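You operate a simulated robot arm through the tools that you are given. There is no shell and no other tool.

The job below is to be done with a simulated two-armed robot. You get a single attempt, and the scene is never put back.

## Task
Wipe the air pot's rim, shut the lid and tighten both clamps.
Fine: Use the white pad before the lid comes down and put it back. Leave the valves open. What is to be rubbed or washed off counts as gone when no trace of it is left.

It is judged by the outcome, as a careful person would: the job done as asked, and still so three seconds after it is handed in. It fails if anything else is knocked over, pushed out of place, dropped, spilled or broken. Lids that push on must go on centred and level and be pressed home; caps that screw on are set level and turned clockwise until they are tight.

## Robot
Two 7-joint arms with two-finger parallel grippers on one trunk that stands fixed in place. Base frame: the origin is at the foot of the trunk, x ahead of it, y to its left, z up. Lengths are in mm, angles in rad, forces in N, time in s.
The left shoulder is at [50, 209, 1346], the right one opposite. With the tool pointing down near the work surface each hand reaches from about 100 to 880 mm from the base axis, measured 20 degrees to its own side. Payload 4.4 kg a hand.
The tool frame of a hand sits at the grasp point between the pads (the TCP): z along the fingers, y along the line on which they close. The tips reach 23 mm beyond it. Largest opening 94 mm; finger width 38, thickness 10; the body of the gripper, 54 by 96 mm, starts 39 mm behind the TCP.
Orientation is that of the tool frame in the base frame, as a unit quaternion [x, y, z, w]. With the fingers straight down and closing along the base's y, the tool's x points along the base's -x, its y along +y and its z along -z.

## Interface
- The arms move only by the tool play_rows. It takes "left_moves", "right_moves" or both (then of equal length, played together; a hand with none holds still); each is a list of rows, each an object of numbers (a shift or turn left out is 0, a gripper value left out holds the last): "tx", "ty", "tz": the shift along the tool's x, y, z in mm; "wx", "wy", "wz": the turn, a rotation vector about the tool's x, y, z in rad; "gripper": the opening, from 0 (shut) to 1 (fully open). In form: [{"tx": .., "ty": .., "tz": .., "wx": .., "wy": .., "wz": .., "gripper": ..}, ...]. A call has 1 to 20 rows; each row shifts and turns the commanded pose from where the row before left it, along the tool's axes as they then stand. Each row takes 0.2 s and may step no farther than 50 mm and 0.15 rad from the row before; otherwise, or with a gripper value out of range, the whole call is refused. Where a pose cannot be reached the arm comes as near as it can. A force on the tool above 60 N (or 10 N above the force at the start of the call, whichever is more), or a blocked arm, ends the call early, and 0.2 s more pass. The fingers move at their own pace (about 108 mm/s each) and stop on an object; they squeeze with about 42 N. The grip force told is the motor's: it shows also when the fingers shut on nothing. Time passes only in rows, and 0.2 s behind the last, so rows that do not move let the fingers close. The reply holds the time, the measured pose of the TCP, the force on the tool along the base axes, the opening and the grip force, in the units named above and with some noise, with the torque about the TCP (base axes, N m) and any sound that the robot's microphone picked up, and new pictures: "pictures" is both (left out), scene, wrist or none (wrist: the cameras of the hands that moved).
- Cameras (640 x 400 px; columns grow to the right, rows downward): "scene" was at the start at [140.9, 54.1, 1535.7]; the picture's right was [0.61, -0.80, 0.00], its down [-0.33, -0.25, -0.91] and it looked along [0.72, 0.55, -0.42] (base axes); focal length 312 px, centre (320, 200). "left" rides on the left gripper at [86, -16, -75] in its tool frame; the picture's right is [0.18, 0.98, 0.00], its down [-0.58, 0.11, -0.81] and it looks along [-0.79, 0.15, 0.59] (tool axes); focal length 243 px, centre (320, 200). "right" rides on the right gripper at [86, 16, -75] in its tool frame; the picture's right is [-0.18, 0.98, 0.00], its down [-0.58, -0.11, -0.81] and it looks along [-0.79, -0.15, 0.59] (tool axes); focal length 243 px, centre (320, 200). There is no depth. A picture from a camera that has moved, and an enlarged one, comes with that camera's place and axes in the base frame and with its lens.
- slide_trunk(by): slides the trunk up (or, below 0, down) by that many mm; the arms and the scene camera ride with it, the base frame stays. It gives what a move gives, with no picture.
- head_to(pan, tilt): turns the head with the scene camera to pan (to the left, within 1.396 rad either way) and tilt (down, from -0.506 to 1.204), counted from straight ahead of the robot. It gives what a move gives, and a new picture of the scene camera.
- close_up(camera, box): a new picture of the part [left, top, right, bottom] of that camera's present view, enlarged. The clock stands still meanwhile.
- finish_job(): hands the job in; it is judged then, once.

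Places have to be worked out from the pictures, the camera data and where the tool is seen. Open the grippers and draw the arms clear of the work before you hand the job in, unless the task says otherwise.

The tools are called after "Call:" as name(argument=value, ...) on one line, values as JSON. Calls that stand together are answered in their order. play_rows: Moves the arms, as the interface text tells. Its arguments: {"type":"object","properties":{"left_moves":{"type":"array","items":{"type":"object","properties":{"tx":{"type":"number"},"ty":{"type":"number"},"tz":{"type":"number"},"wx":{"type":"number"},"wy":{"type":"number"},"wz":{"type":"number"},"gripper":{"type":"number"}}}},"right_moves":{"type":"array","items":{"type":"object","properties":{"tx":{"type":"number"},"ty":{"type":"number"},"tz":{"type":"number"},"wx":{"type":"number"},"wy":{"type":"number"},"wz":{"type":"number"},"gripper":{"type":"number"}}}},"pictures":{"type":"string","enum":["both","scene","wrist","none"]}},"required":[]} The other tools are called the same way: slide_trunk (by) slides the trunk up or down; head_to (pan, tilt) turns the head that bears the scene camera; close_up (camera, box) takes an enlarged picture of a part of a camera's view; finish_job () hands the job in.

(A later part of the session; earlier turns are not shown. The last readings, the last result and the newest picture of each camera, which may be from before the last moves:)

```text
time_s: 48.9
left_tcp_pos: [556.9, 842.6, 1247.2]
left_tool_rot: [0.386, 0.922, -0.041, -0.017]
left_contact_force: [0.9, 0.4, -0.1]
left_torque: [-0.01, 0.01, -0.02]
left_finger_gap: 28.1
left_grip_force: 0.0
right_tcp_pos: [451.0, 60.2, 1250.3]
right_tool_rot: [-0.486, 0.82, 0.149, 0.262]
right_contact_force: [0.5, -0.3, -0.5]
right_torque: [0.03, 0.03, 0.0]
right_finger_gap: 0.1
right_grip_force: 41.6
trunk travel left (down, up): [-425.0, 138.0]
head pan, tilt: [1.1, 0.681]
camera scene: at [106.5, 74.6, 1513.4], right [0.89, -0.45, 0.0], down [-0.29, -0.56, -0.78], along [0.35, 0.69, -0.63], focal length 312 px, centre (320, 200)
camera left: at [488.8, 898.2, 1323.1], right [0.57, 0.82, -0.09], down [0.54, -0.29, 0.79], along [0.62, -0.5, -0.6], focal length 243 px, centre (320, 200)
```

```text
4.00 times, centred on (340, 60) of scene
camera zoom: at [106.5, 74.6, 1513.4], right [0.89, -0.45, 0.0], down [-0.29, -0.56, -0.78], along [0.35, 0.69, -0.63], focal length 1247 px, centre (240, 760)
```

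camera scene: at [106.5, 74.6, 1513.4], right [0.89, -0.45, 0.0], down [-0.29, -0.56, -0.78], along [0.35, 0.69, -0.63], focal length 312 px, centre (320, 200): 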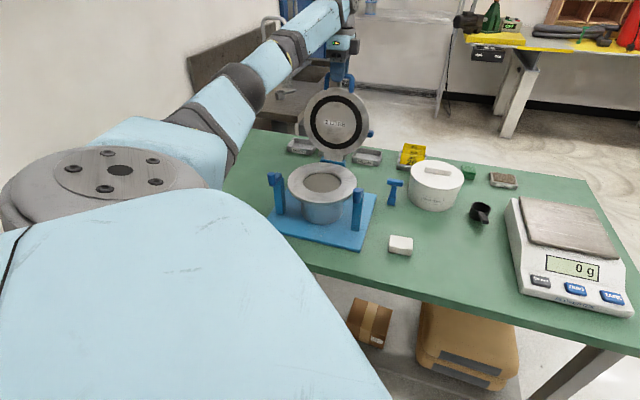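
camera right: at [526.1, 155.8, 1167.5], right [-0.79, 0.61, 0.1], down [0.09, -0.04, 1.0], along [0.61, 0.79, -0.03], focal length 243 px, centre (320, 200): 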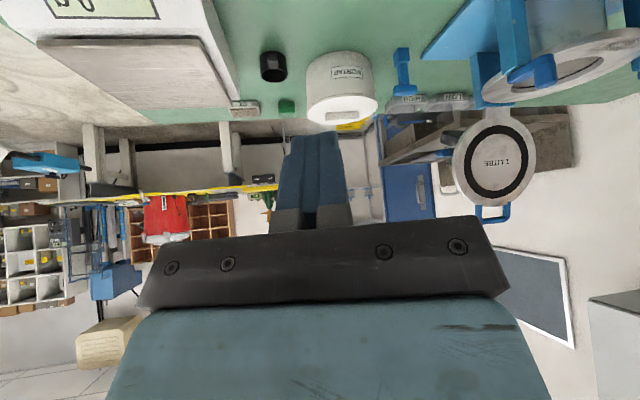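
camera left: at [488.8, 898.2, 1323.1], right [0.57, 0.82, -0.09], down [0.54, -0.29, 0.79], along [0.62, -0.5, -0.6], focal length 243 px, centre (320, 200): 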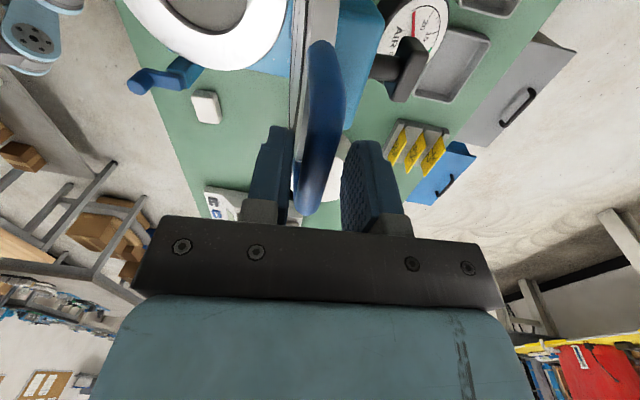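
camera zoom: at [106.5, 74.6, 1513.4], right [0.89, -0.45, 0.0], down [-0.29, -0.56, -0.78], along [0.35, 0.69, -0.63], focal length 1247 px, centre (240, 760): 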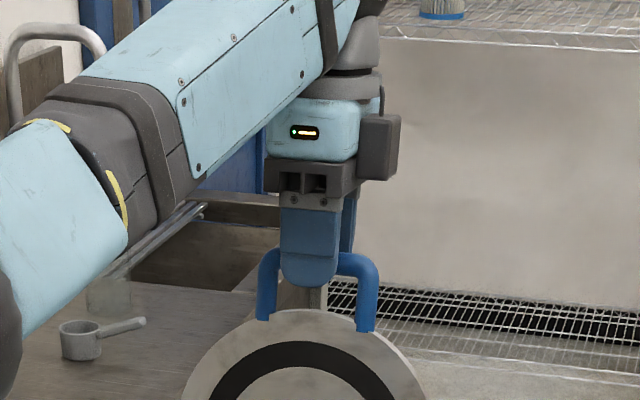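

The bar is inside the fingers with a few mm of play. I narrow the gap slightly and swing the lid forward about the hinge, first by 0.4 rad.

Call:
play_rows(left_moves=[{"gripper": 0.25}, {}, {"wx": -0.08, "ty": -21.2, "tz": 0.6}, {"wx": -0.1, "ty": -26.45, "tz": 0.8}, {"wx": -0.1, "ty": -26.45, "tz": 0.8}, {"wx": -0.1, "ty": -26.45, "tz": 0.8}, {}], pictures="both")

Call:
close_up(camera="left", box=[200, 60, 440, 220])

Call:
close_up(camera="scene", box=[260, 50, 400, 210])

Call:
close_up(camera="right", box=[390, 60, 560, 230])

```text
time_s: 50.5
left_tcp_pos: [486.7, 772.4, 1238.3]
left_tool_rot: [0.382, 0.913, 0.132, 0.056]
left_contact_force: [0.1, -0.2, 0.4]
left_torque: [-0.03, 0.02, -0.03]
left_finger_gap: 23.7
left_grip_force: 0.1
right_tcp_pos: [450.9, 60.9, 1249.5]
right_tool_rot: [-0.486, 0.82, 0.149, 0.262]
right_contact_force: [0.2, -0.6, -0.2]
right_torque: [-0.02, 0.0, 0.0]
right_finger_gap: 0.0
right_grip_force: 41.9
trunk travel left (down, up): [-425.0, 138.0]
head pan, tilt: [1.1, 0.681]
camera scene: at [107.7, 75.5, 1513.2], right [0.89, -0.45, 0.0], down [-0.29, -0.56, -0.78], along [0.35, 0.69, -0.63], focal length 312 px, centre (320, 200)
camera left: at [400.3, 808.3, 1305.8], right [0.54, 0.79, 0.28], down [0.32, -0.5, 0.8], along [0.78, -0.35, -0.52], focal length 243 px, centre (320, 200)
```

scene: 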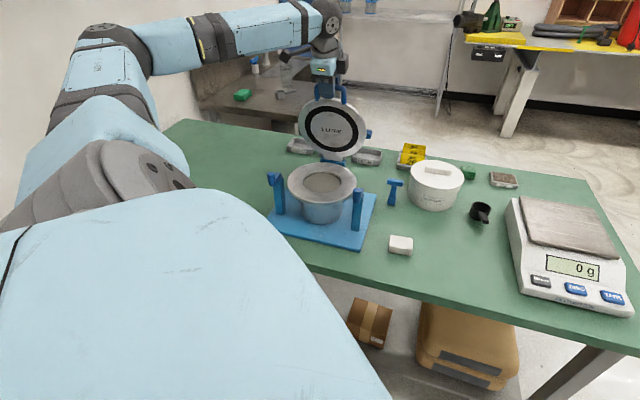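
left: 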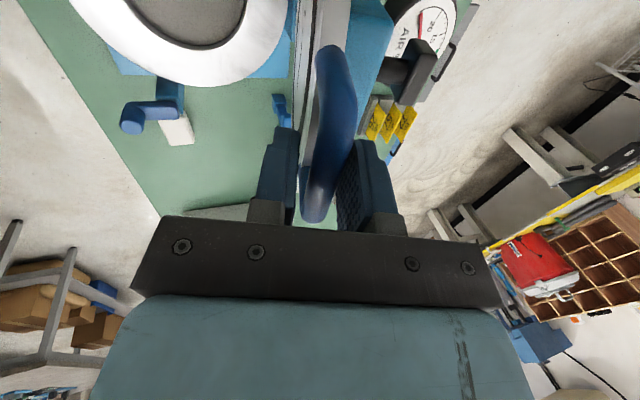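

```text
2.50 times, centred on (320, 140) of left
camera zoom: at [400.3, 808.3, 1305.8], right [0.54, 0.79, 0.28], down [0.32, -0.5, 0.8], along [0.78, -0.35, -0.52], focal length 606 px, centre (320, 350)
```

zoom: 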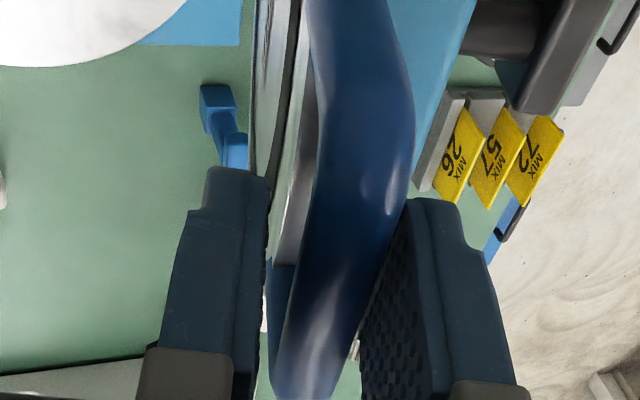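

```text
2.50 times, centred on (330, 130) of scene
camera zoom: at [107.7, 75.5, 1513.2], right [0.89, -0.45, 0.0], down [-0.29, -0.56, -0.78], along [0.35, 0.69, -0.63], focal length 779 px, centre (295, 375)
```

zoom: 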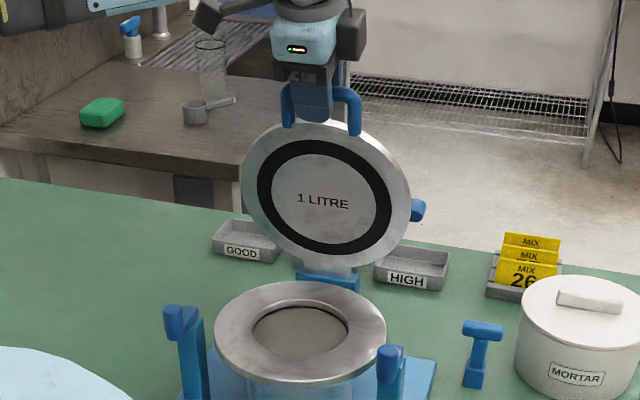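

```text
2.35 times, centred on (475, 145) of right
camera zoom: at [383.5, -30.8, 1261.1], right [-0.79, 0.61, 0.1], down [0.09, -0.04, 0.99], along [0.61, 0.79, -0.03], focal length 571 px, centre (-45, 329)
```

zoom: 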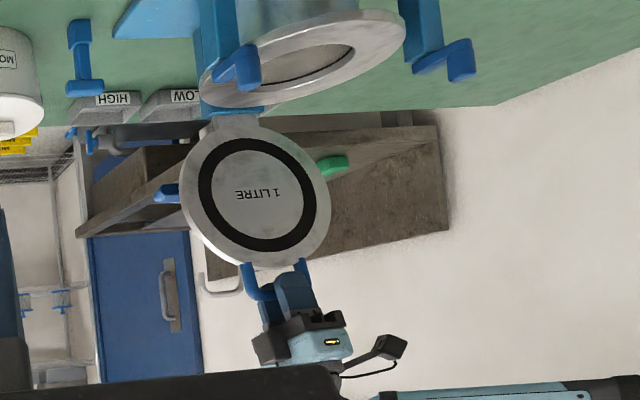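

The lid follows smoothly with almost no force and stays where pushed (the rear finger touches the bar). I continue the swing another 0.4 rad.

Call:
play_rows(left_moves=[{"wx": -0.1, "ty": -26.5, "tz": 0.4}, {"wx": -0.1, "ty": -26.5, "tz": 0.4}, {"wx": -0.1, "ty": -26.5, "tz": 0.4}, {"wx": -0.1, "ty": -26.5, "tz": 0.4}, {}], pictures="both")

Call:
close_up(camera="left", box=[200, 60, 440, 220])

Call:
close_up(camera="scene", box=[260, 50, 400, 210])

Call:
close_up(camera="right", box=[390, 60, 560, 230])

```text
time_s: 51.7
left_tcp_pos: [416.9, 704.7, 1192.2]
left_tool_rot: [0.364, 0.868, 0.312, 0.13]
left_contact_force: [-0.5, -1.9, -1.7]
left_torque: [-0.04, -0.06, 0.02]
left_finger_gap: 24.8
left_grip_force: 1.2
right_tcp_pos: [450.8, 60.8, 1251.4]
right_tool_rot: [-0.486, 0.82, 0.149, 0.262]
right_contact_force: [-0.9, 0.5, 0.2]
right_torque: [0.01, -0.01, 0.0]
right_finger_gap: 0.1
right_grip_force: 42.0
trunk travel left (down, up): [-425.0, 138.0]
head pan, tilt: [1.1, 0.681]
camera scene: at [106.4, 74.6, 1513.4], right [0.89, -0.45, 0.0], down [-0.29, -0.56, -0.78], along [0.35, 0.69, -0.63], focal length 312 px, centre (320, 200)
camera left: at [314.1, 724.7, 1239.7], right [0.41, 0.66, 0.63], down [0.1, -0.72, 0.69], along [0.91, -0.22, -0.36], focal length 243 px, centre (320, 200)
```

scene: 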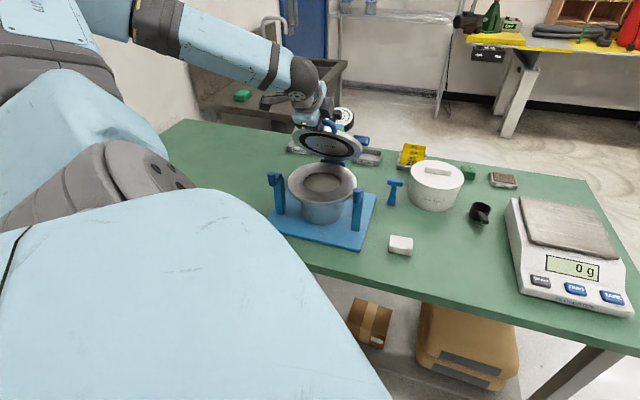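
left: 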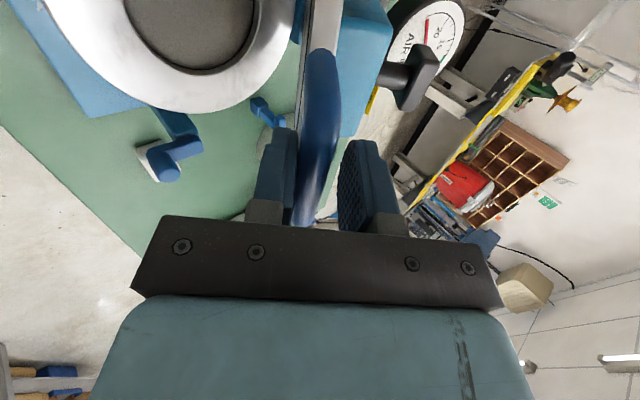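

```text
2.50 times, centred on (320, 140) of left
camera zoom: at [314.1, 724.7, 1239.7], right [0.41, 0.66, 0.63], down [0.1, -0.72, 0.69], along [0.91, -0.22, -0.36], focal length 606 px, centre (320, 350)
```

zoom: 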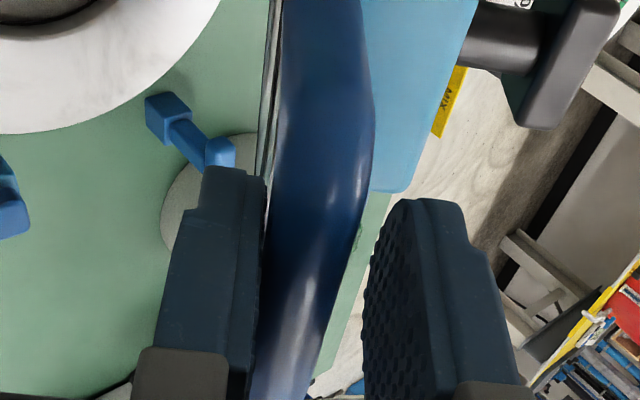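

```text
2.50 times, centred on (330, 130) of scene
camera zoom: at [106.4, 74.6, 1513.4], right [0.89, -0.45, 0.0], down [-0.29, -0.56, -0.78], along [0.35, 0.69, -0.63], focal length 779 px, centre (295, 375)
```

zoom: 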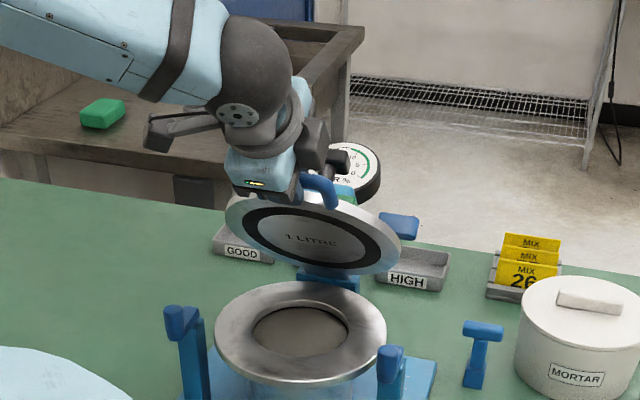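

```text
2.35 times, centred on (475, 145) of right
camera zoom: at [382.4, -31.5, 1261.6], right [-0.79, 0.61, 0.1], down [0.09, -0.04, 0.99], along [0.61, 0.79, -0.03], focal length 571 px, centre (-45, 329)
```

zoom: 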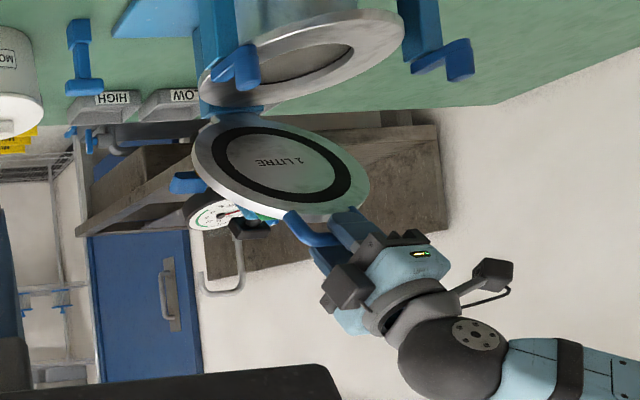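

The lid is past halfway (tool at ≈50°), and its weight now rests lightly on the front finger. I go on with the next 0.4 rad.

Call:
play_rows(left_moves=[{"wx": -0.1, "ty": -26.4, "tz": 0.6}, {"wx": -0.1, "ty": -26.4, "tz": 0.6}, {"wx": -0.1, "ty": -26.4, "tz": 0.6}, {"wx": -0.1, "ty": -26.4, "tz": 0.6}, {}], pictures="both")

Call:
close_up(camera="scene", box=[250, 100, 400, 250])

Call:
close_up(camera="right", box=[390, 20, 560, 190])

```text
time_s: 52.9
left_tcp_pos: [370.3, 658.1, 1112.3]
left_tool_rot: [0.33, 0.789, 0.478, 0.2]
left_contact_force: [-0.8, -1.7, -5.4]
left_torque: [-0.06, -0.07, 0.07]
left_finger_gap: 25.8
left_grip_force: 2.9
right_tcp_pos: [452.1, 60.3, 1251.2]
right_tool_rot: [-0.486, 0.82, 0.15, 0.262]
right_contact_force: [0.3, -0.2, 0.6]
right_torque: [-0.01, -0.03, 0.02]
right_finger_gap: 0.1
right_grip_force: 42.4
trunk travel left (down, up): [-425.0, 138.0]
head pan, tilt: [1.1, 0.681]
camera scene: at [106.6, 74.9, 1513.3], right [0.89, -0.45, 0.0], down [-0.29, -0.56, -0.78], along [0.35, 0.69, -0.63], focal length 312 px, centre (320, 200)
camera left: at [255.4, 668.3, 1133.5], right [0.19, 0.45, 0.87], down [-0.06, -0.88, 0.47], along [0.98, -0.15, -0.14], focal length 243 px, centre (320, 200)
```

scene: 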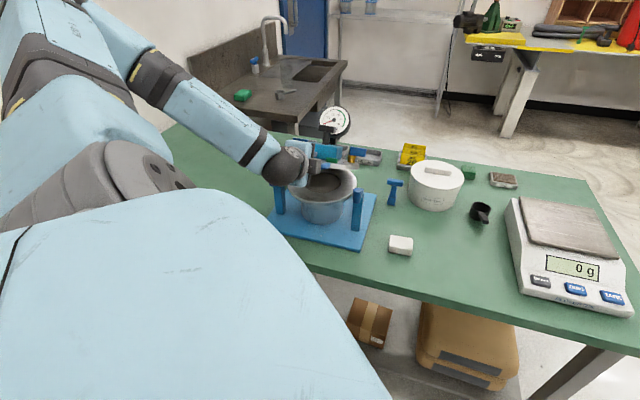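
left: 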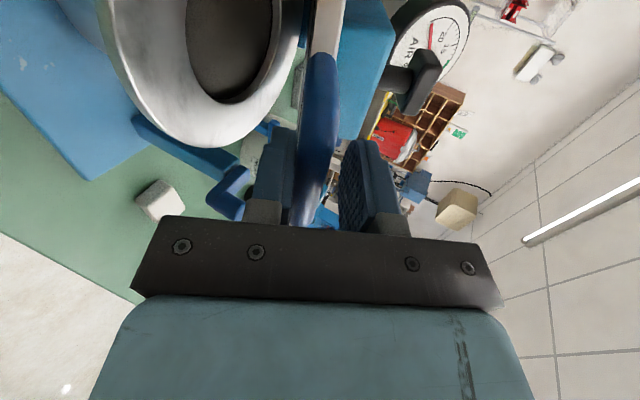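

```text
2.67 times, centred on (325, 175) of scene
camera zoom: at [106.6, 74.9, 1513.3], right [0.89, -0.45, 0.0], down [-0.29, -0.56, -0.78], along [0.35, 0.69, -0.63], focal length 831 px, centre (307, 267)
```

zoom: 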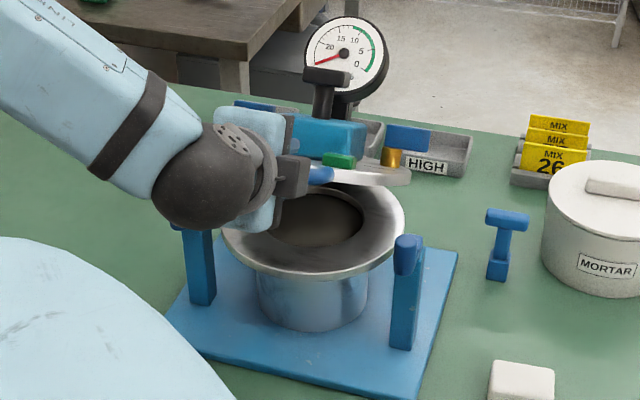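

```text
2.35 times, centred on (475, 105) of right
camera zoom: at [382.6, -31.2, 1261.5], right [-0.79, 0.61, 0.1], down [0.09, -0.04, 0.99], along [0.61, 0.79, -0.03], focal length 571 px, centre (-45, 424)
```

zoom: 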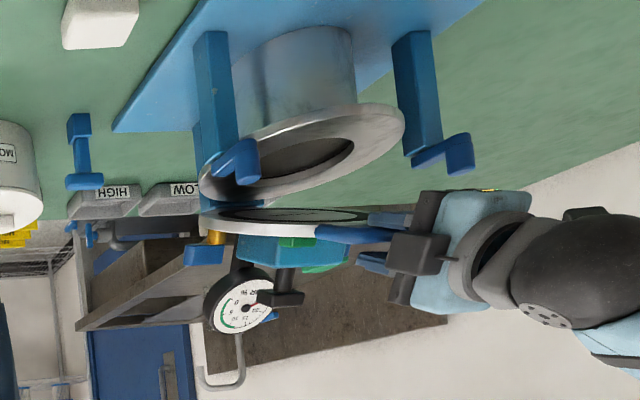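

The lid is at ≈28° and still controlled; force only ~5 N. I continue 0.3 rad more.

Call:
play_rows(left_moves=[{"wx": -0.1, "ty": -26.2, "tz": 0.6}, {"wx": -0.1, "ty": -26.2, "tz": 0.6}, {"wx": -0.1, "ty": -26.2, "tz": 0.6}, {}], pictures="both")

Call:
close_up(camera="scene", box=[250, 100, 400, 250])

Call:
close_up(camera="right", box=[390, 20, 560, 190])

Call:
close_up(camera="left", box=[200, 60, 440, 220])

```text
time_s: 53.9
left_tcp_pos: [351.7, 639.4, 1039.7]
left_tool_rot: [0.296, 0.708, 0.591, 0.248]
left_contact_force: [-0.7, 0.4, -5.3]
left_torque: [-0.06, -0.08, 0.0]
left_finger_gap: 26.2
left_grip_force: 3.0
right_tcp_pos: [450.2, 60.3, 1250.1]
right_tool_rot: [-0.486, 0.82, 0.149, 0.263]
right_contact_force: [1.2, 0.3, -1.0]
right_torque: [0.02, 0.04, 0.02]
right_finger_gap: 0.0
right_grip_force: 41.8
trunk travel left (down, up): [-425.0, 138.0]
head pan, tilt: [1.1, 0.681]
camera scene: at [106.6, 74.9, 1513.3], right [0.89, -0.45, 0.0], down [-0.29, -0.56, -0.78], along [0.35, 0.69, -0.63], focal length 312 px, centre (320, 200)
camera left: at [235.1, 647.8, 1037.5], right [0.0, 0.25, 0.97], down [-0.14, -0.96, 0.25], along [0.99, -0.14, 0.04], focal length 243 px, centre (320, 200)
```

scene: 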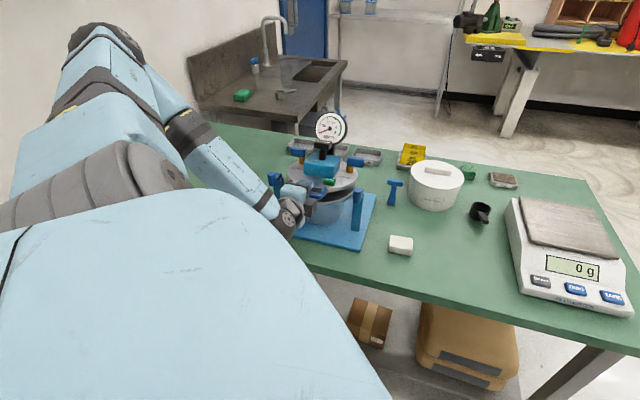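
left: 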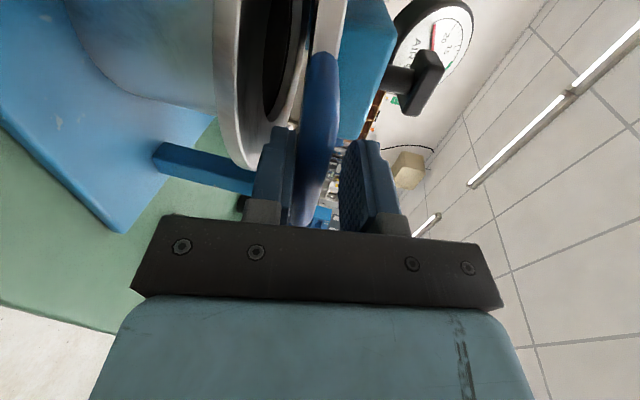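

```text
2.67 times, centred on (325, 175) of scene
camera zoom: at [106.6, 74.9, 1513.3], right [0.89, -0.45, 0.0], down [-0.29, -0.56, -0.78], along [0.35, 0.69, -0.63], focal length 831 px, centre (307, 267)
```

zoom: 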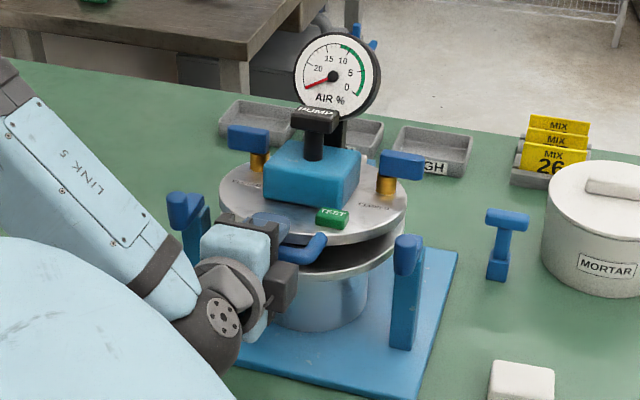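

```text
2.35 times, centred on (475, 105) of right
camera zoom: at [382.6, -31.2, 1261.5], right [-0.79, 0.61, 0.1], down [0.09, -0.04, 0.99], along [0.61, 0.79, -0.03], focal length 571 px, centre (-45, 424)
```

zoom: 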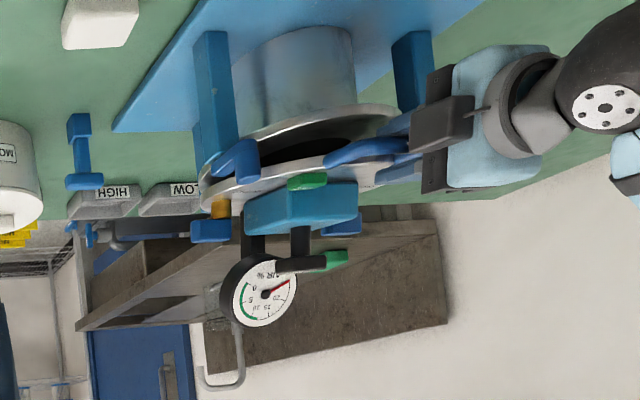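

```text
2.50 times, centred on (320, 140) of left
camera zoom: at [235.1, 647.8, 1037.5], right [0.0, 0.25, 0.97], down [-0.14, -0.96, 0.25], along [0.99, -0.14, 0.04], focal length 606 px, centre (320, 350)
```

zoom: 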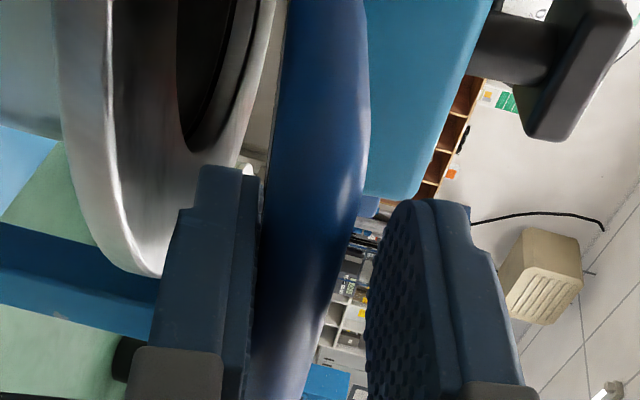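

The lid is ≈10–12° above closed. I lower further in smaller steps, watching for the lid's weight leaving the fingers.

Call:
play_rows(left_moves=[{"wx": -0.05, "ty": -13, "tz": 0.2}, {"wx": -0.05, "ty": -13, "tz": 0.2}, {}], pictures="none")

Call:
close_up(camera="scene", box=[270, 110, 380, 230])

Call:
close_up(camera="right", box=[400, 30, 540, 130])

Call:
close_up(camera="left", box=[200, 0, 440, 220])

```text
time_s: 54.7
left_tcp_pos: [349.1, 637.2, 1012.4]
left_tool_rot: [0.285, 0.679, 0.624, 0.261]
left_contact_force: [0.7, 1.5, -6.0]
left_torque: [-0.06, -0.08, 0.03]
left_finger_gap: 25.9
left_grip_force: 2.3
right_tcp_pos: [452.3, 60.3, 1250.6]
right_tool_rot: [-0.486, 0.821, 0.149, 0.262]
right_contact_force: [-0.3, -0.3, 0.2]
right_torque: [0.02, -0.05, 0.02]
right_finger_gap: 0.0
right_grip_force: 42.4
trunk travel left (down, up): [-425.0, 138.0]
head pan, tilt: [1.1, 0.681]
```

```text
3.33 times, centred on (325, 170) of scene
camera zoom: at [106.8, 75.5, 1513.3], right [0.89, -0.45, 0.0], down [-0.29, -0.56, -0.78], along [0.35, 0.69, -0.63], focal length 1039 px, centre (303, 300)
```

zoom: 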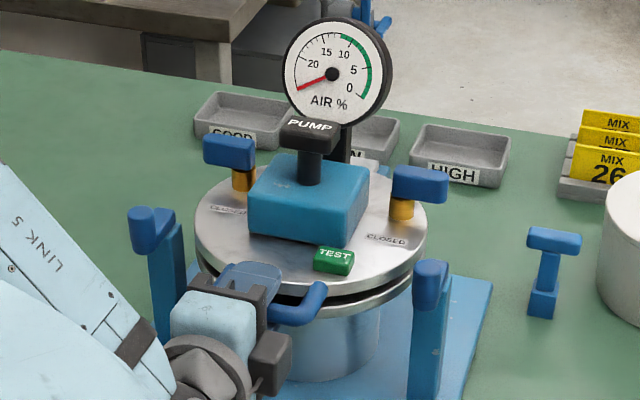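

```text
4.00 times, centred on (470, 80) of right
camera zoom: at [382.7, -30.8, 1261.4], right [-0.79, 0.61, 0.1], down [0.09, -0.04, 0.99], along [0.61, 0.79, -0.03], focal length 970 px, centre (-280, 680)
```

zoom: 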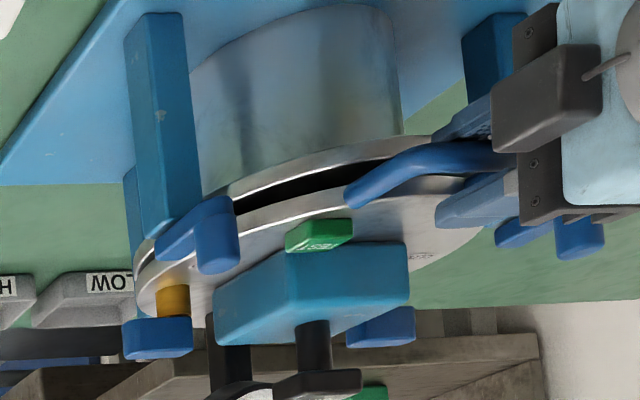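

```text
1.82 times, centred on (320, 110) of left
camera zoom: at [233.7, 645.8, 1004.1], right [-0.07, 0.19, 0.98], down [-0.16, -0.97, 0.17], along [0.98, -0.14, 0.1], focal length 441 px, centre (320, 364)
```

zoom: 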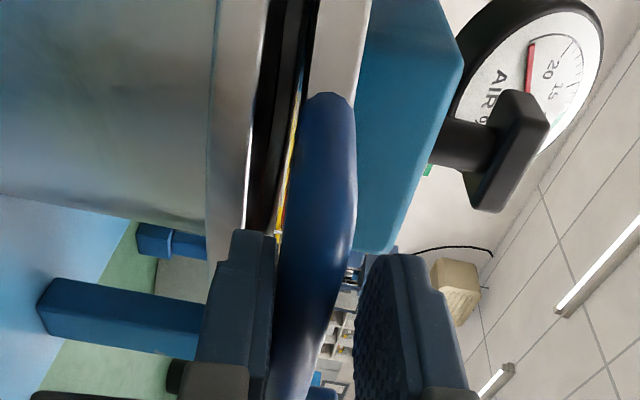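

About 5° of gap left between lid and rim. I continue with two more small steps.

Call:
play_rows(left_moves=[{"wx": -0.03, "ty": -7.8, "tz": 0.1}, {"wx": -0.03, "ty": -7.8, "tz": 0.1}, {}], pictures="none")

Call:
close_up(camera="left", box=[200, 0, 440, 220])

Call:
close_up(camera="right", box=[400, 30, 540, 130])

```text
time_s: 55.5
left_tcp_pos: [347.9, 637.2, 999.4]
left_tool_rot: [0.275, 0.658, 0.646, 0.271]
left_contact_force: [-0.1, -0.7, -1.1]
left_torque: [-0.04, -0.03, 0.05]
left_finger_gap: 23.8
left_grip_force: 0.2
right_tcp_pos: [449.3, 60.5, 1249.9]
right_tool_rot: [-0.485, 0.821, 0.149, 0.262]
right_contact_force: [0.1, 0.3, 0.0]
right_torque: [-0.02, 0.03, 0.0]
right_finger_gap: 0.0
right_grip_force: 42.0
trunk travel left (down, up): [-425.0, 138.0]
head pan, tilt: [1.1, 0.681]
```

```text
1.82 times, centred on (320, 110) of left
camera zoom: at [233.5, 645.8, 985.2], right [-0.12, 0.14, 0.98], down [-0.16, -0.98, 0.12], along [0.98, -0.15, 0.14], focal length 441 px, centre (320, 364)
```

zoom: 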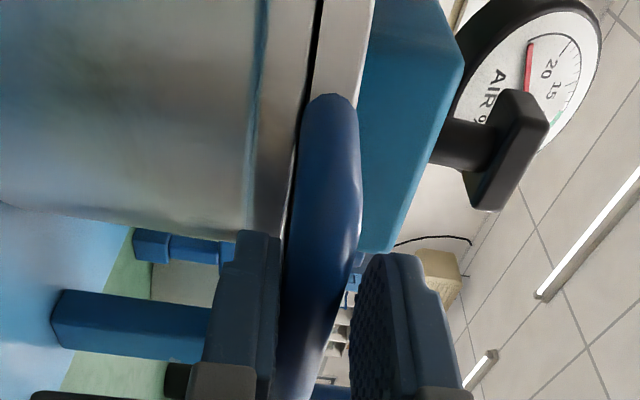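

```text
4.00 times, centred on (470, 80) of right
camera zoom: at [382.5, -31.3, 1261.6], right [-0.79, 0.61, 0.1], down [0.09, -0.04, 0.99], along [0.61, 0.79, -0.03], focal length 970 px, centre (-280, 680)
```

zoom: 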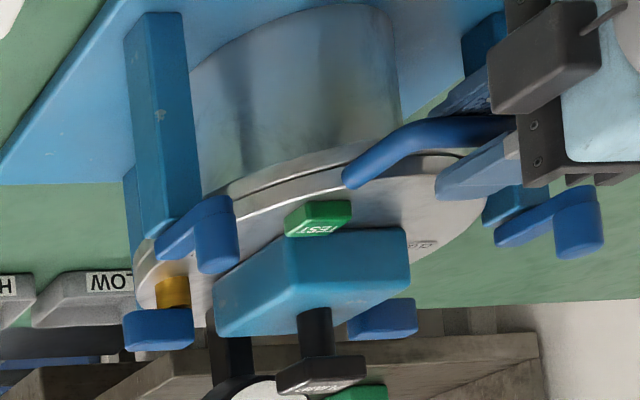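

The weight has left the fingers: the lid rests on the rim. I now push down with the upper finger on the handle to press it home.

Call:
play_rows(left_moves=[{"ty": -4}, {"ty": -3}, {"ty": -2}, {}], pictures="none")

```text
time_s: 56.5
left_tcp_pos: [346.1, 634.7, 989.7]
left_tool_rot: [0.276, 0.658, 0.646, 0.27]
left_contact_force: [1.3, 0.6, 3.4]
left_torque: [-0.05, -0.06, -0.01]
left_finger_gap: 25.0
left_grip_force: 1.0
right_tcp_pos: [451.3, 59.9, 1251.4]
right_tool_rot: [-0.487, 0.82, 0.15, 0.262]
right_contact_force: [-0.1, -0.6, 0.0]
right_torque: [0.01, -0.01, 0.0]
right_finger_gap: 0.2
right_grip_force: 41.8
trunk travel left (down, up): [-425.0, 138.0]
head pan, tilt: [1.1, 0.681]
```

Call:
play_rows(left_moves=[{"ty": -3}, {"ty": -3}, {}], pictures="none")

Call:
close_up(camera="right", box=[400, 30, 540, 130])

Call:
close_up(camera="left", box=[200, 0, 440, 220])

```text
time_s: 57.3
left_tcp_pos: [346.3, 635.6, 986.0]
left_tool_rot: [0.276, 0.657, 0.647, 0.27]
left_contact_force: [3.1, 6.1, 20.5]
left_torque: [-0.09, 0.0, -0.17]
left_finger_gap: 32.6
left_grip_force: 9.9
right_tcp_pos: [450.0, 58.6, 1251.0]
right_tool_rot: [-0.486, 0.82, 0.149, 0.263]
right_contact_force: [0.4, -0.2, 0.3]
right_torque: [-0.01, 0.01, 0.03]
right_finger_gap: 0.0
right_grip_force: 42.2
trunk travel left (down, up): [-425.0, 138.0]
head pan, tilt: [1.1, 0.681]
```

```text
4.00 times, centred on (470, 80) of right
camera zoom: at [381.7, -32.9, 1262.0], right [-0.79, 0.61, 0.1], down [0.09, -0.04, 0.99], along [0.61, 0.79, -0.03], focal length 970 px, centre (-280, 680)
```

zoom: 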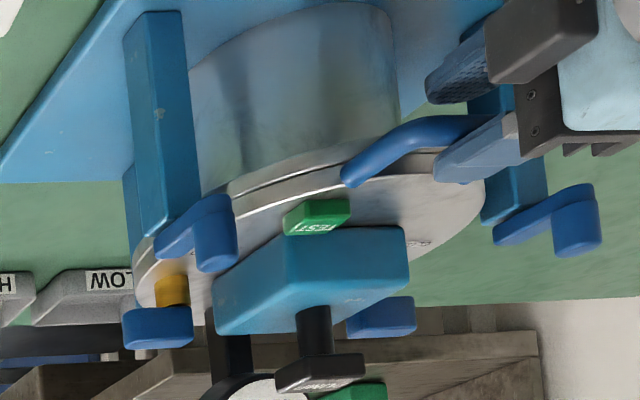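

```text
1.82 times, centred on (320, 110) of left
camera zoom: at [232.6, 645.1, 971.6], right [-0.12, 0.14, 0.98], down [-0.16, -0.98, 0.12], along [0.98, -0.15, 0.14], focal length 441 px, centre (320, 364)
```

zoom: 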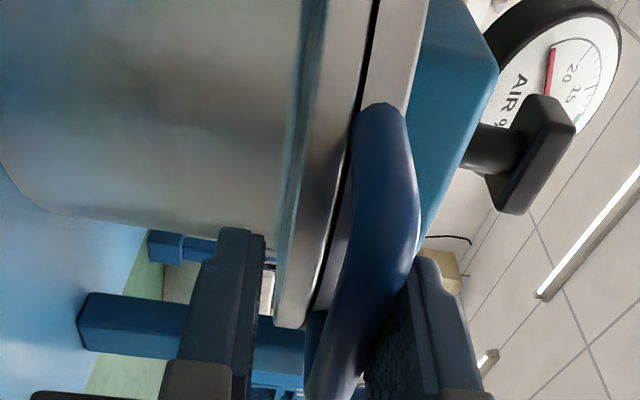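

The lid is pressed down with 20 N and sits level, with an even thin seam. I relieve the push, open the fingers and withdraw straight toward the front.

Call:
play_rows(left_moves=[{"ty": 6}, {"gripper": 0.8}, {}, {"tz": -20}, {"tz": -40}, {"tz": -40}, {"tz": -40}, {}], pictures="both")

Call:
close_up(camera="scene", box=[260, 110, 390, 240])

```text
time_s: 59.1
left_tcp_pos: [246.7, 537.3, 991.4]
left_tool_rot: [0.276, 0.659, 0.645, 0.27]
left_contact_force: [-0.4, 1.1, -0.7]
left_torque: [0.02, 0.01, -0.03]
left_finger_gap: 75.4
left_grip_force: 0.1
right_tcp_pos: [451.6, 59.7, 1250.1]
right_tool_rot: [-0.486, 0.82, 0.149, 0.262]
right_contact_force: [-0.4, -0.6, 0.4]
right_torque: [0.03, -0.01, -0.02]
right_finger_gap: 0.3
right_grip_force: 42.1
trunk travel left (down, up): [-425.0, 138.0]
head pan, tilt: [1.1, 0.681]
camera scene: at [106.8, 74.8, 1513.3], right [0.89, -0.45, 0.0], down [-0.29, -0.56, -0.78], along [0.35, 0.69, -0.63], focal length 312 px, centre (320, 200)
camera left: at [132.2, 547.9, 977.0], right [-0.11, 0.15, 0.98], down [-0.16, -0.98, 0.13], along [0.98, -0.15, 0.14], focal length 243 px, centre (320, 200)
```

scene: 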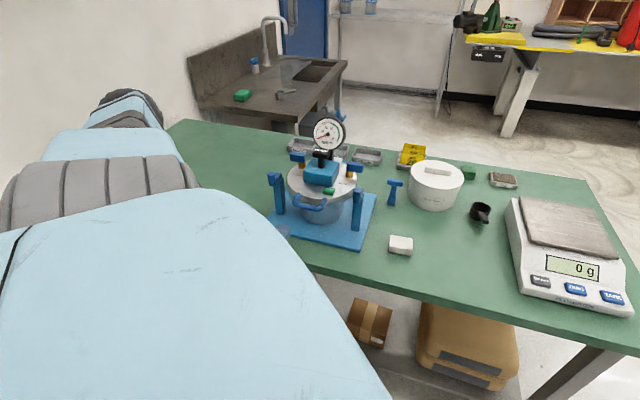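
left: 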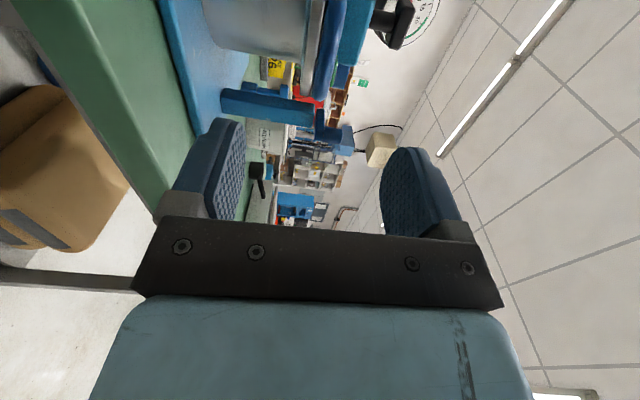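

```text
3.08 times, centred on (325, 175) of scene
camera zoom: at [106.8, 74.8, 1513.3], right [0.89, -0.45, 0.0], down [-0.29, -0.56, -0.78], along [0.35, 0.69, -0.63], focal length 959 px, centre (305, 277)
```

zoom: 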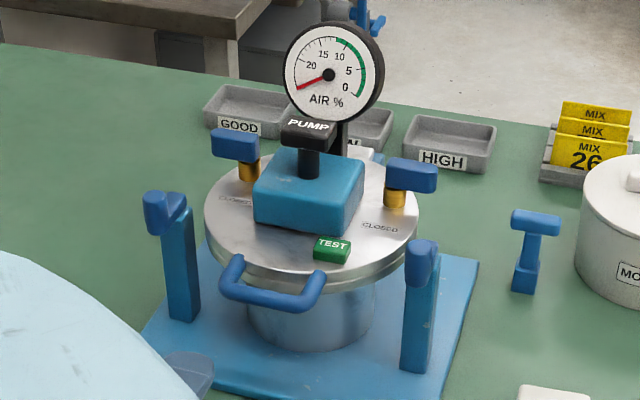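

The lid is closed and the handle released. I take close-ups of the lid seam, the valves and both clamps.

Call:
close_up(camera="scene", box=[295, 155, 365, 215])

Call:
close_up(camera="scene", box=[335, 155, 385, 240])

Call:
close_up(camera="right", box=[390, 20, 540, 130])

Call:
close_up(camera="scene", box=[262, 140, 312, 225])

```text
6.67 times, centred on (330, 185) of scene
camera zoom: at [106.8, 74.8, 1513.3], right [0.89, -0.45, 0.0], down [-0.29, -0.56, -0.78], along [0.35, 0.69, -0.63], focal length 2078 px, centre (253, 300)
```

zoom: 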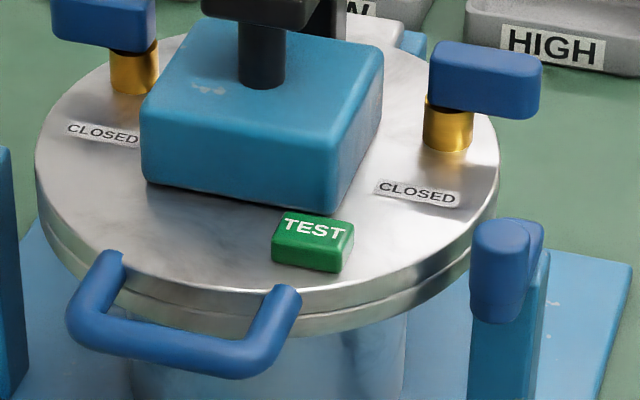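

```text
4.71 times, centred on (360, 198) of scene
camera zoom: at [106.8, 74.8, 1513.3], right [0.89, -0.45, 0.0], down [-0.29, -0.56, -0.78], along [0.35, 0.69, -0.63], focal length 1467 px, centre (132, 212)
```

zoom: 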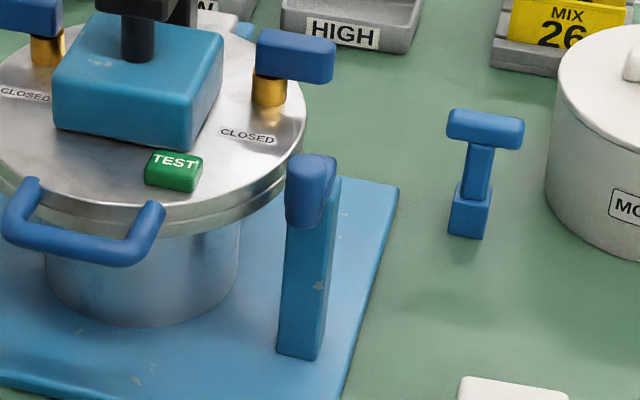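

```text
3.64 times, centred on (465, 75) of right
camera zoom: at [382.8, -31.3, 1261.4], right [-0.79, 0.61, 0.1], down [0.09, -0.04, 0.99], along [0.61, 0.79, -0.03], focal length 882 px, centre (-207, 654)
```

zoom: 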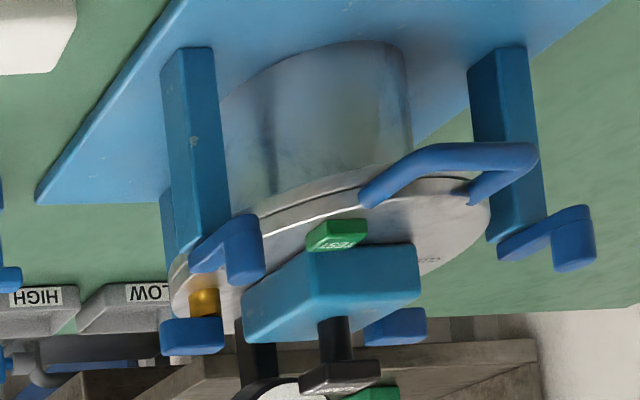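

```text
4.71 times, centred on (287, 182) of scene
camera zoom: at [106.8, 74.8, 1513.3], right [0.89, -0.45, 0.0], down [-0.29, -0.56, -0.78], along [0.35, 0.69, -0.63], focal length 1467 px, centre (475, 282)
```

zoom: 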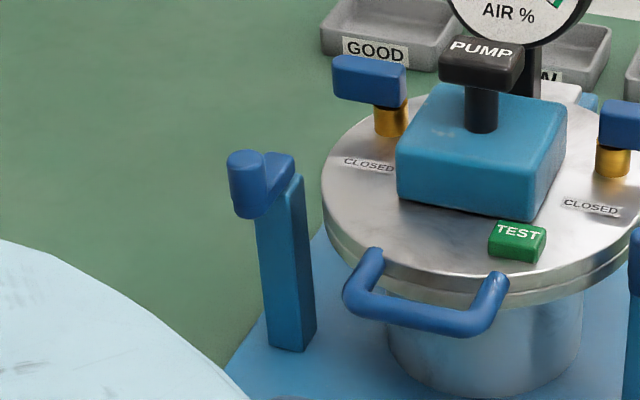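

The valve handles point crosswise, away from the "CLOSED" marks, so they're open and I'll leave them. The clamp levers pivot about the post tops, right pivot ≈(502, 616), left ≈(332, 789); I raise the left hand and turn it back to pointing down.

Call:
play_rows(left_moves=[{"ty": 40, "gripper": 0.5}, {"ty": 40}, {"ty": 40}, {"ty": 40}, {"wx": 0.15}, {"wx": 0.15}, {"wx": 0.15}, {"wx": 0.15}, {"wx": 0.15}, {"wx": 0.15}, {"wx": 0.15}, {"wx": 0.15}, {"wx": 0.15}, {"wx": 0.15}, {"wx": 0.05}, {}], pictures="none")

Call:
play_rows(left_moves=[{"wz": -0.133}, {"wz": -0.133}, {"wz": -0.133}, {"wz": -0.133}, {"wz": -0.133}, {"wz": -0.128}, {}], pictures="both")

```text
time_s: 62.5
left_tcp_pos: [279.7, 583.1, 1096.3]
left_tool_rot: [0.386, 0.922, 0.031, 0.004]
left_contact_force: [0.4, 0.2, -0.2]
left_torque: [0.05, 0.03, 0.0]
left_finger_gap: 47.1
left_grip_force: 0.0
left hand out of reach, approached as far as the arm can: row 3, 4, 5, 6, 7, 14
right_tcp_pos: [453.3, 57.6, 1248.9]
right_tool_rot: [-0.485, 0.82, 0.151, 0.262]
right_contact_force: [0.2, -0.8, 0.5]
right_torque: [0.02, 0.0, 0.02]
right_finger_gap: 0.0
right_grip_force: 41.6
trunk travel left (down, up): [-425.0, 138.0]
head pan, tilt: [1.1, 0.681]
```

```text
time_s: 64.1
left_tcp_pos: [276.9, 584.6, 1096.7]
left_tool_rot: [-0.001, 0.999, 0.027, 0.017]
left_contact_force: [0.6, -0.4, 0.2]
left_torque: [-0.01, 0.02, 0.0]
left_finger_gap: 47.0
left_grip_force: 0.1
right_tcp_pos: [451.4, 59.5, 1250.7]
right_tool_rot: [-0.486, 0.82, 0.149, 0.262]
right_contact_force: [0.8, 0.4, 0.0]
right_torque: [0.03, 0.0, -0.01]
right_finger_gap: 0.0
right_grip_force: 41.6
trunk travel left (down, up): [-425.0, 138.0]
head pan, tilt: [1.1, 0.681]
camera scene: at [106.8, 74.2, 1513.4], right [0.89, -0.45, 0.0], down [-0.29, -0.56, -0.78], along [0.35, 0.69, -0.63], focal length 312 px, centre (320, 200)
camera left: at [187.8, 564.3, 1167.4], right [-0.19, 0.98, 0.05], down [0.55, 0.07, 0.83], along [0.81, 0.18, -0.56], focal length 243 px, centre (320, 200)
```

scene: 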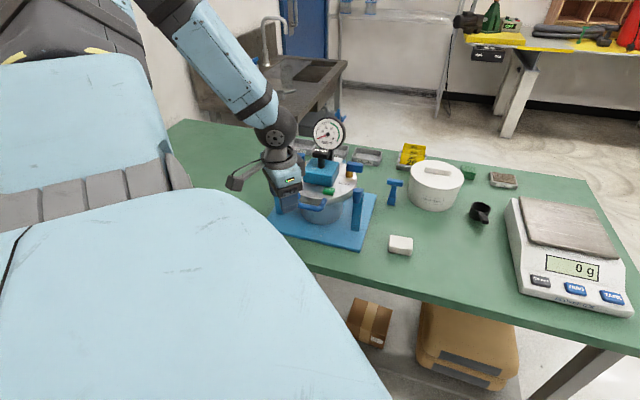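
left: 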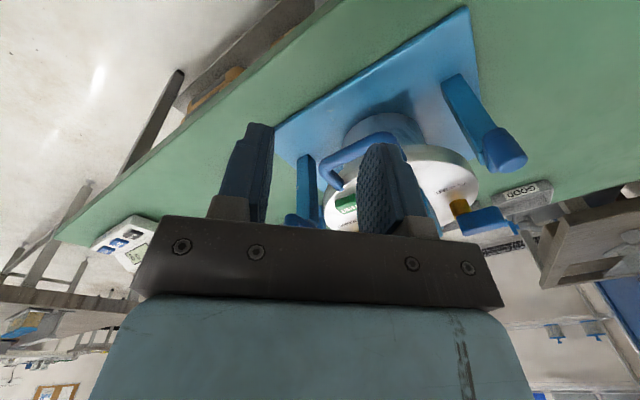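

The hand points down again (tiny tilt to correct). I level it and move above the right clamp's knob at (471, 587).

Call:
play_rows(left_moves=[{"wx": 0.054, "wy": 0.034, "tz": -20}, {"tx": -38.8, "tz": -7}, {"tx": -38.8, "tz": -7}, {"tx": -38.8, "tz": -7}, {"tx": -38.8, "tz": -7}, {"tx": -38.8, "tz": -7, "gripper": 0.9}, {}], pictures="both")

Call:
close_up(camera="left", box=[220, 0, 440, 150])

```text
time_s: 65.7
left_tcp_pos: [469.8, 582.1, 1150.9]
left_tool_rot: [-0.001, 1.0, 0.0, 0.001]
left_contact_force: [1.0, 1.3, -0.9]
left_torque: [0.03, 0.0, 0.01]
left_finger_gap: 84.5
left_grip_force: 0.1
right_tcp_pos: [450.7, 59.9, 1251.4]
right_tool_rot: [-0.485, 0.821, 0.15, 0.263]
right_contact_force: [-0.8, -1.0, -0.1]
right_torque: [0.0, 0.01, -0.02]
right_finger_gap: 0.1
right_grip_force: 42.3
trunk travel left (down, up): [-425.0, 138.0]
head pan, tilt: [1.1, 0.681]
camera scene: at [106.3, 73.1, 1513.6], right [0.89, -0.45, 0.0], down [-0.29, -0.56, -0.78], along [0.35, 0.69, -0.63], focal length 312 px, centre (320, 200)
camera left: at [382.6, 566.5, 1225.9], right [-0.19, 0.98, 0.0], down [0.58, 0.11, 0.81], along [0.79, 0.15, -0.59], focal length 243 px, centre (320, 200)
```

scene: 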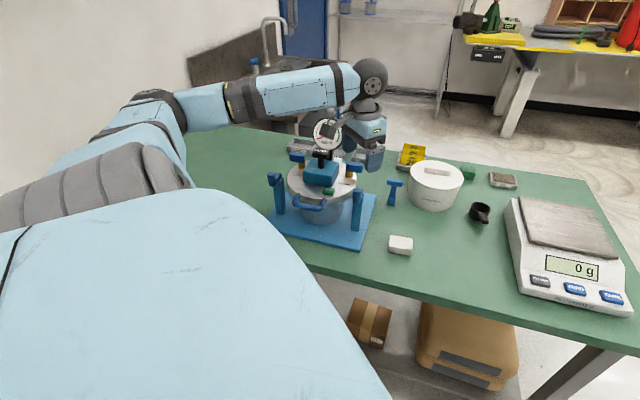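
left: 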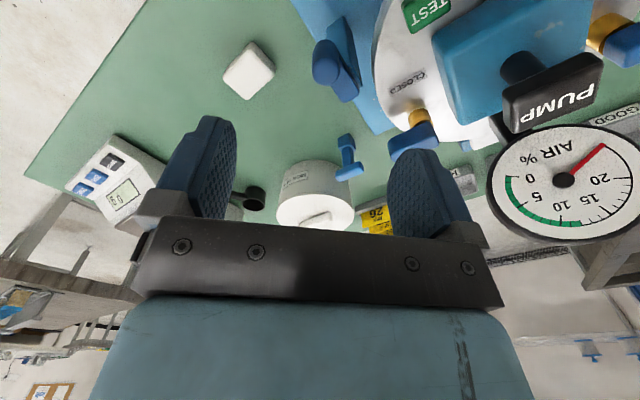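

```text
2.67 times, centred on (330, 75) of left
camera zoom: at [382.6, 566.5, 1225.9], right [-0.19, 0.98, 0.0], down [0.58, 0.11, 0.81], along [0.79, 0.15, -0.59], focal length 647 px, centre (293, 533)
```

zoom: 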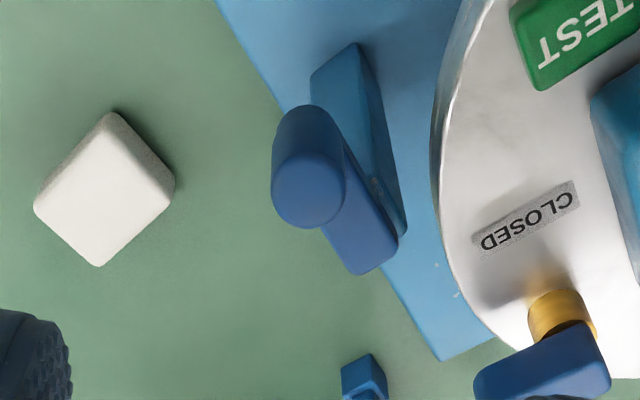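

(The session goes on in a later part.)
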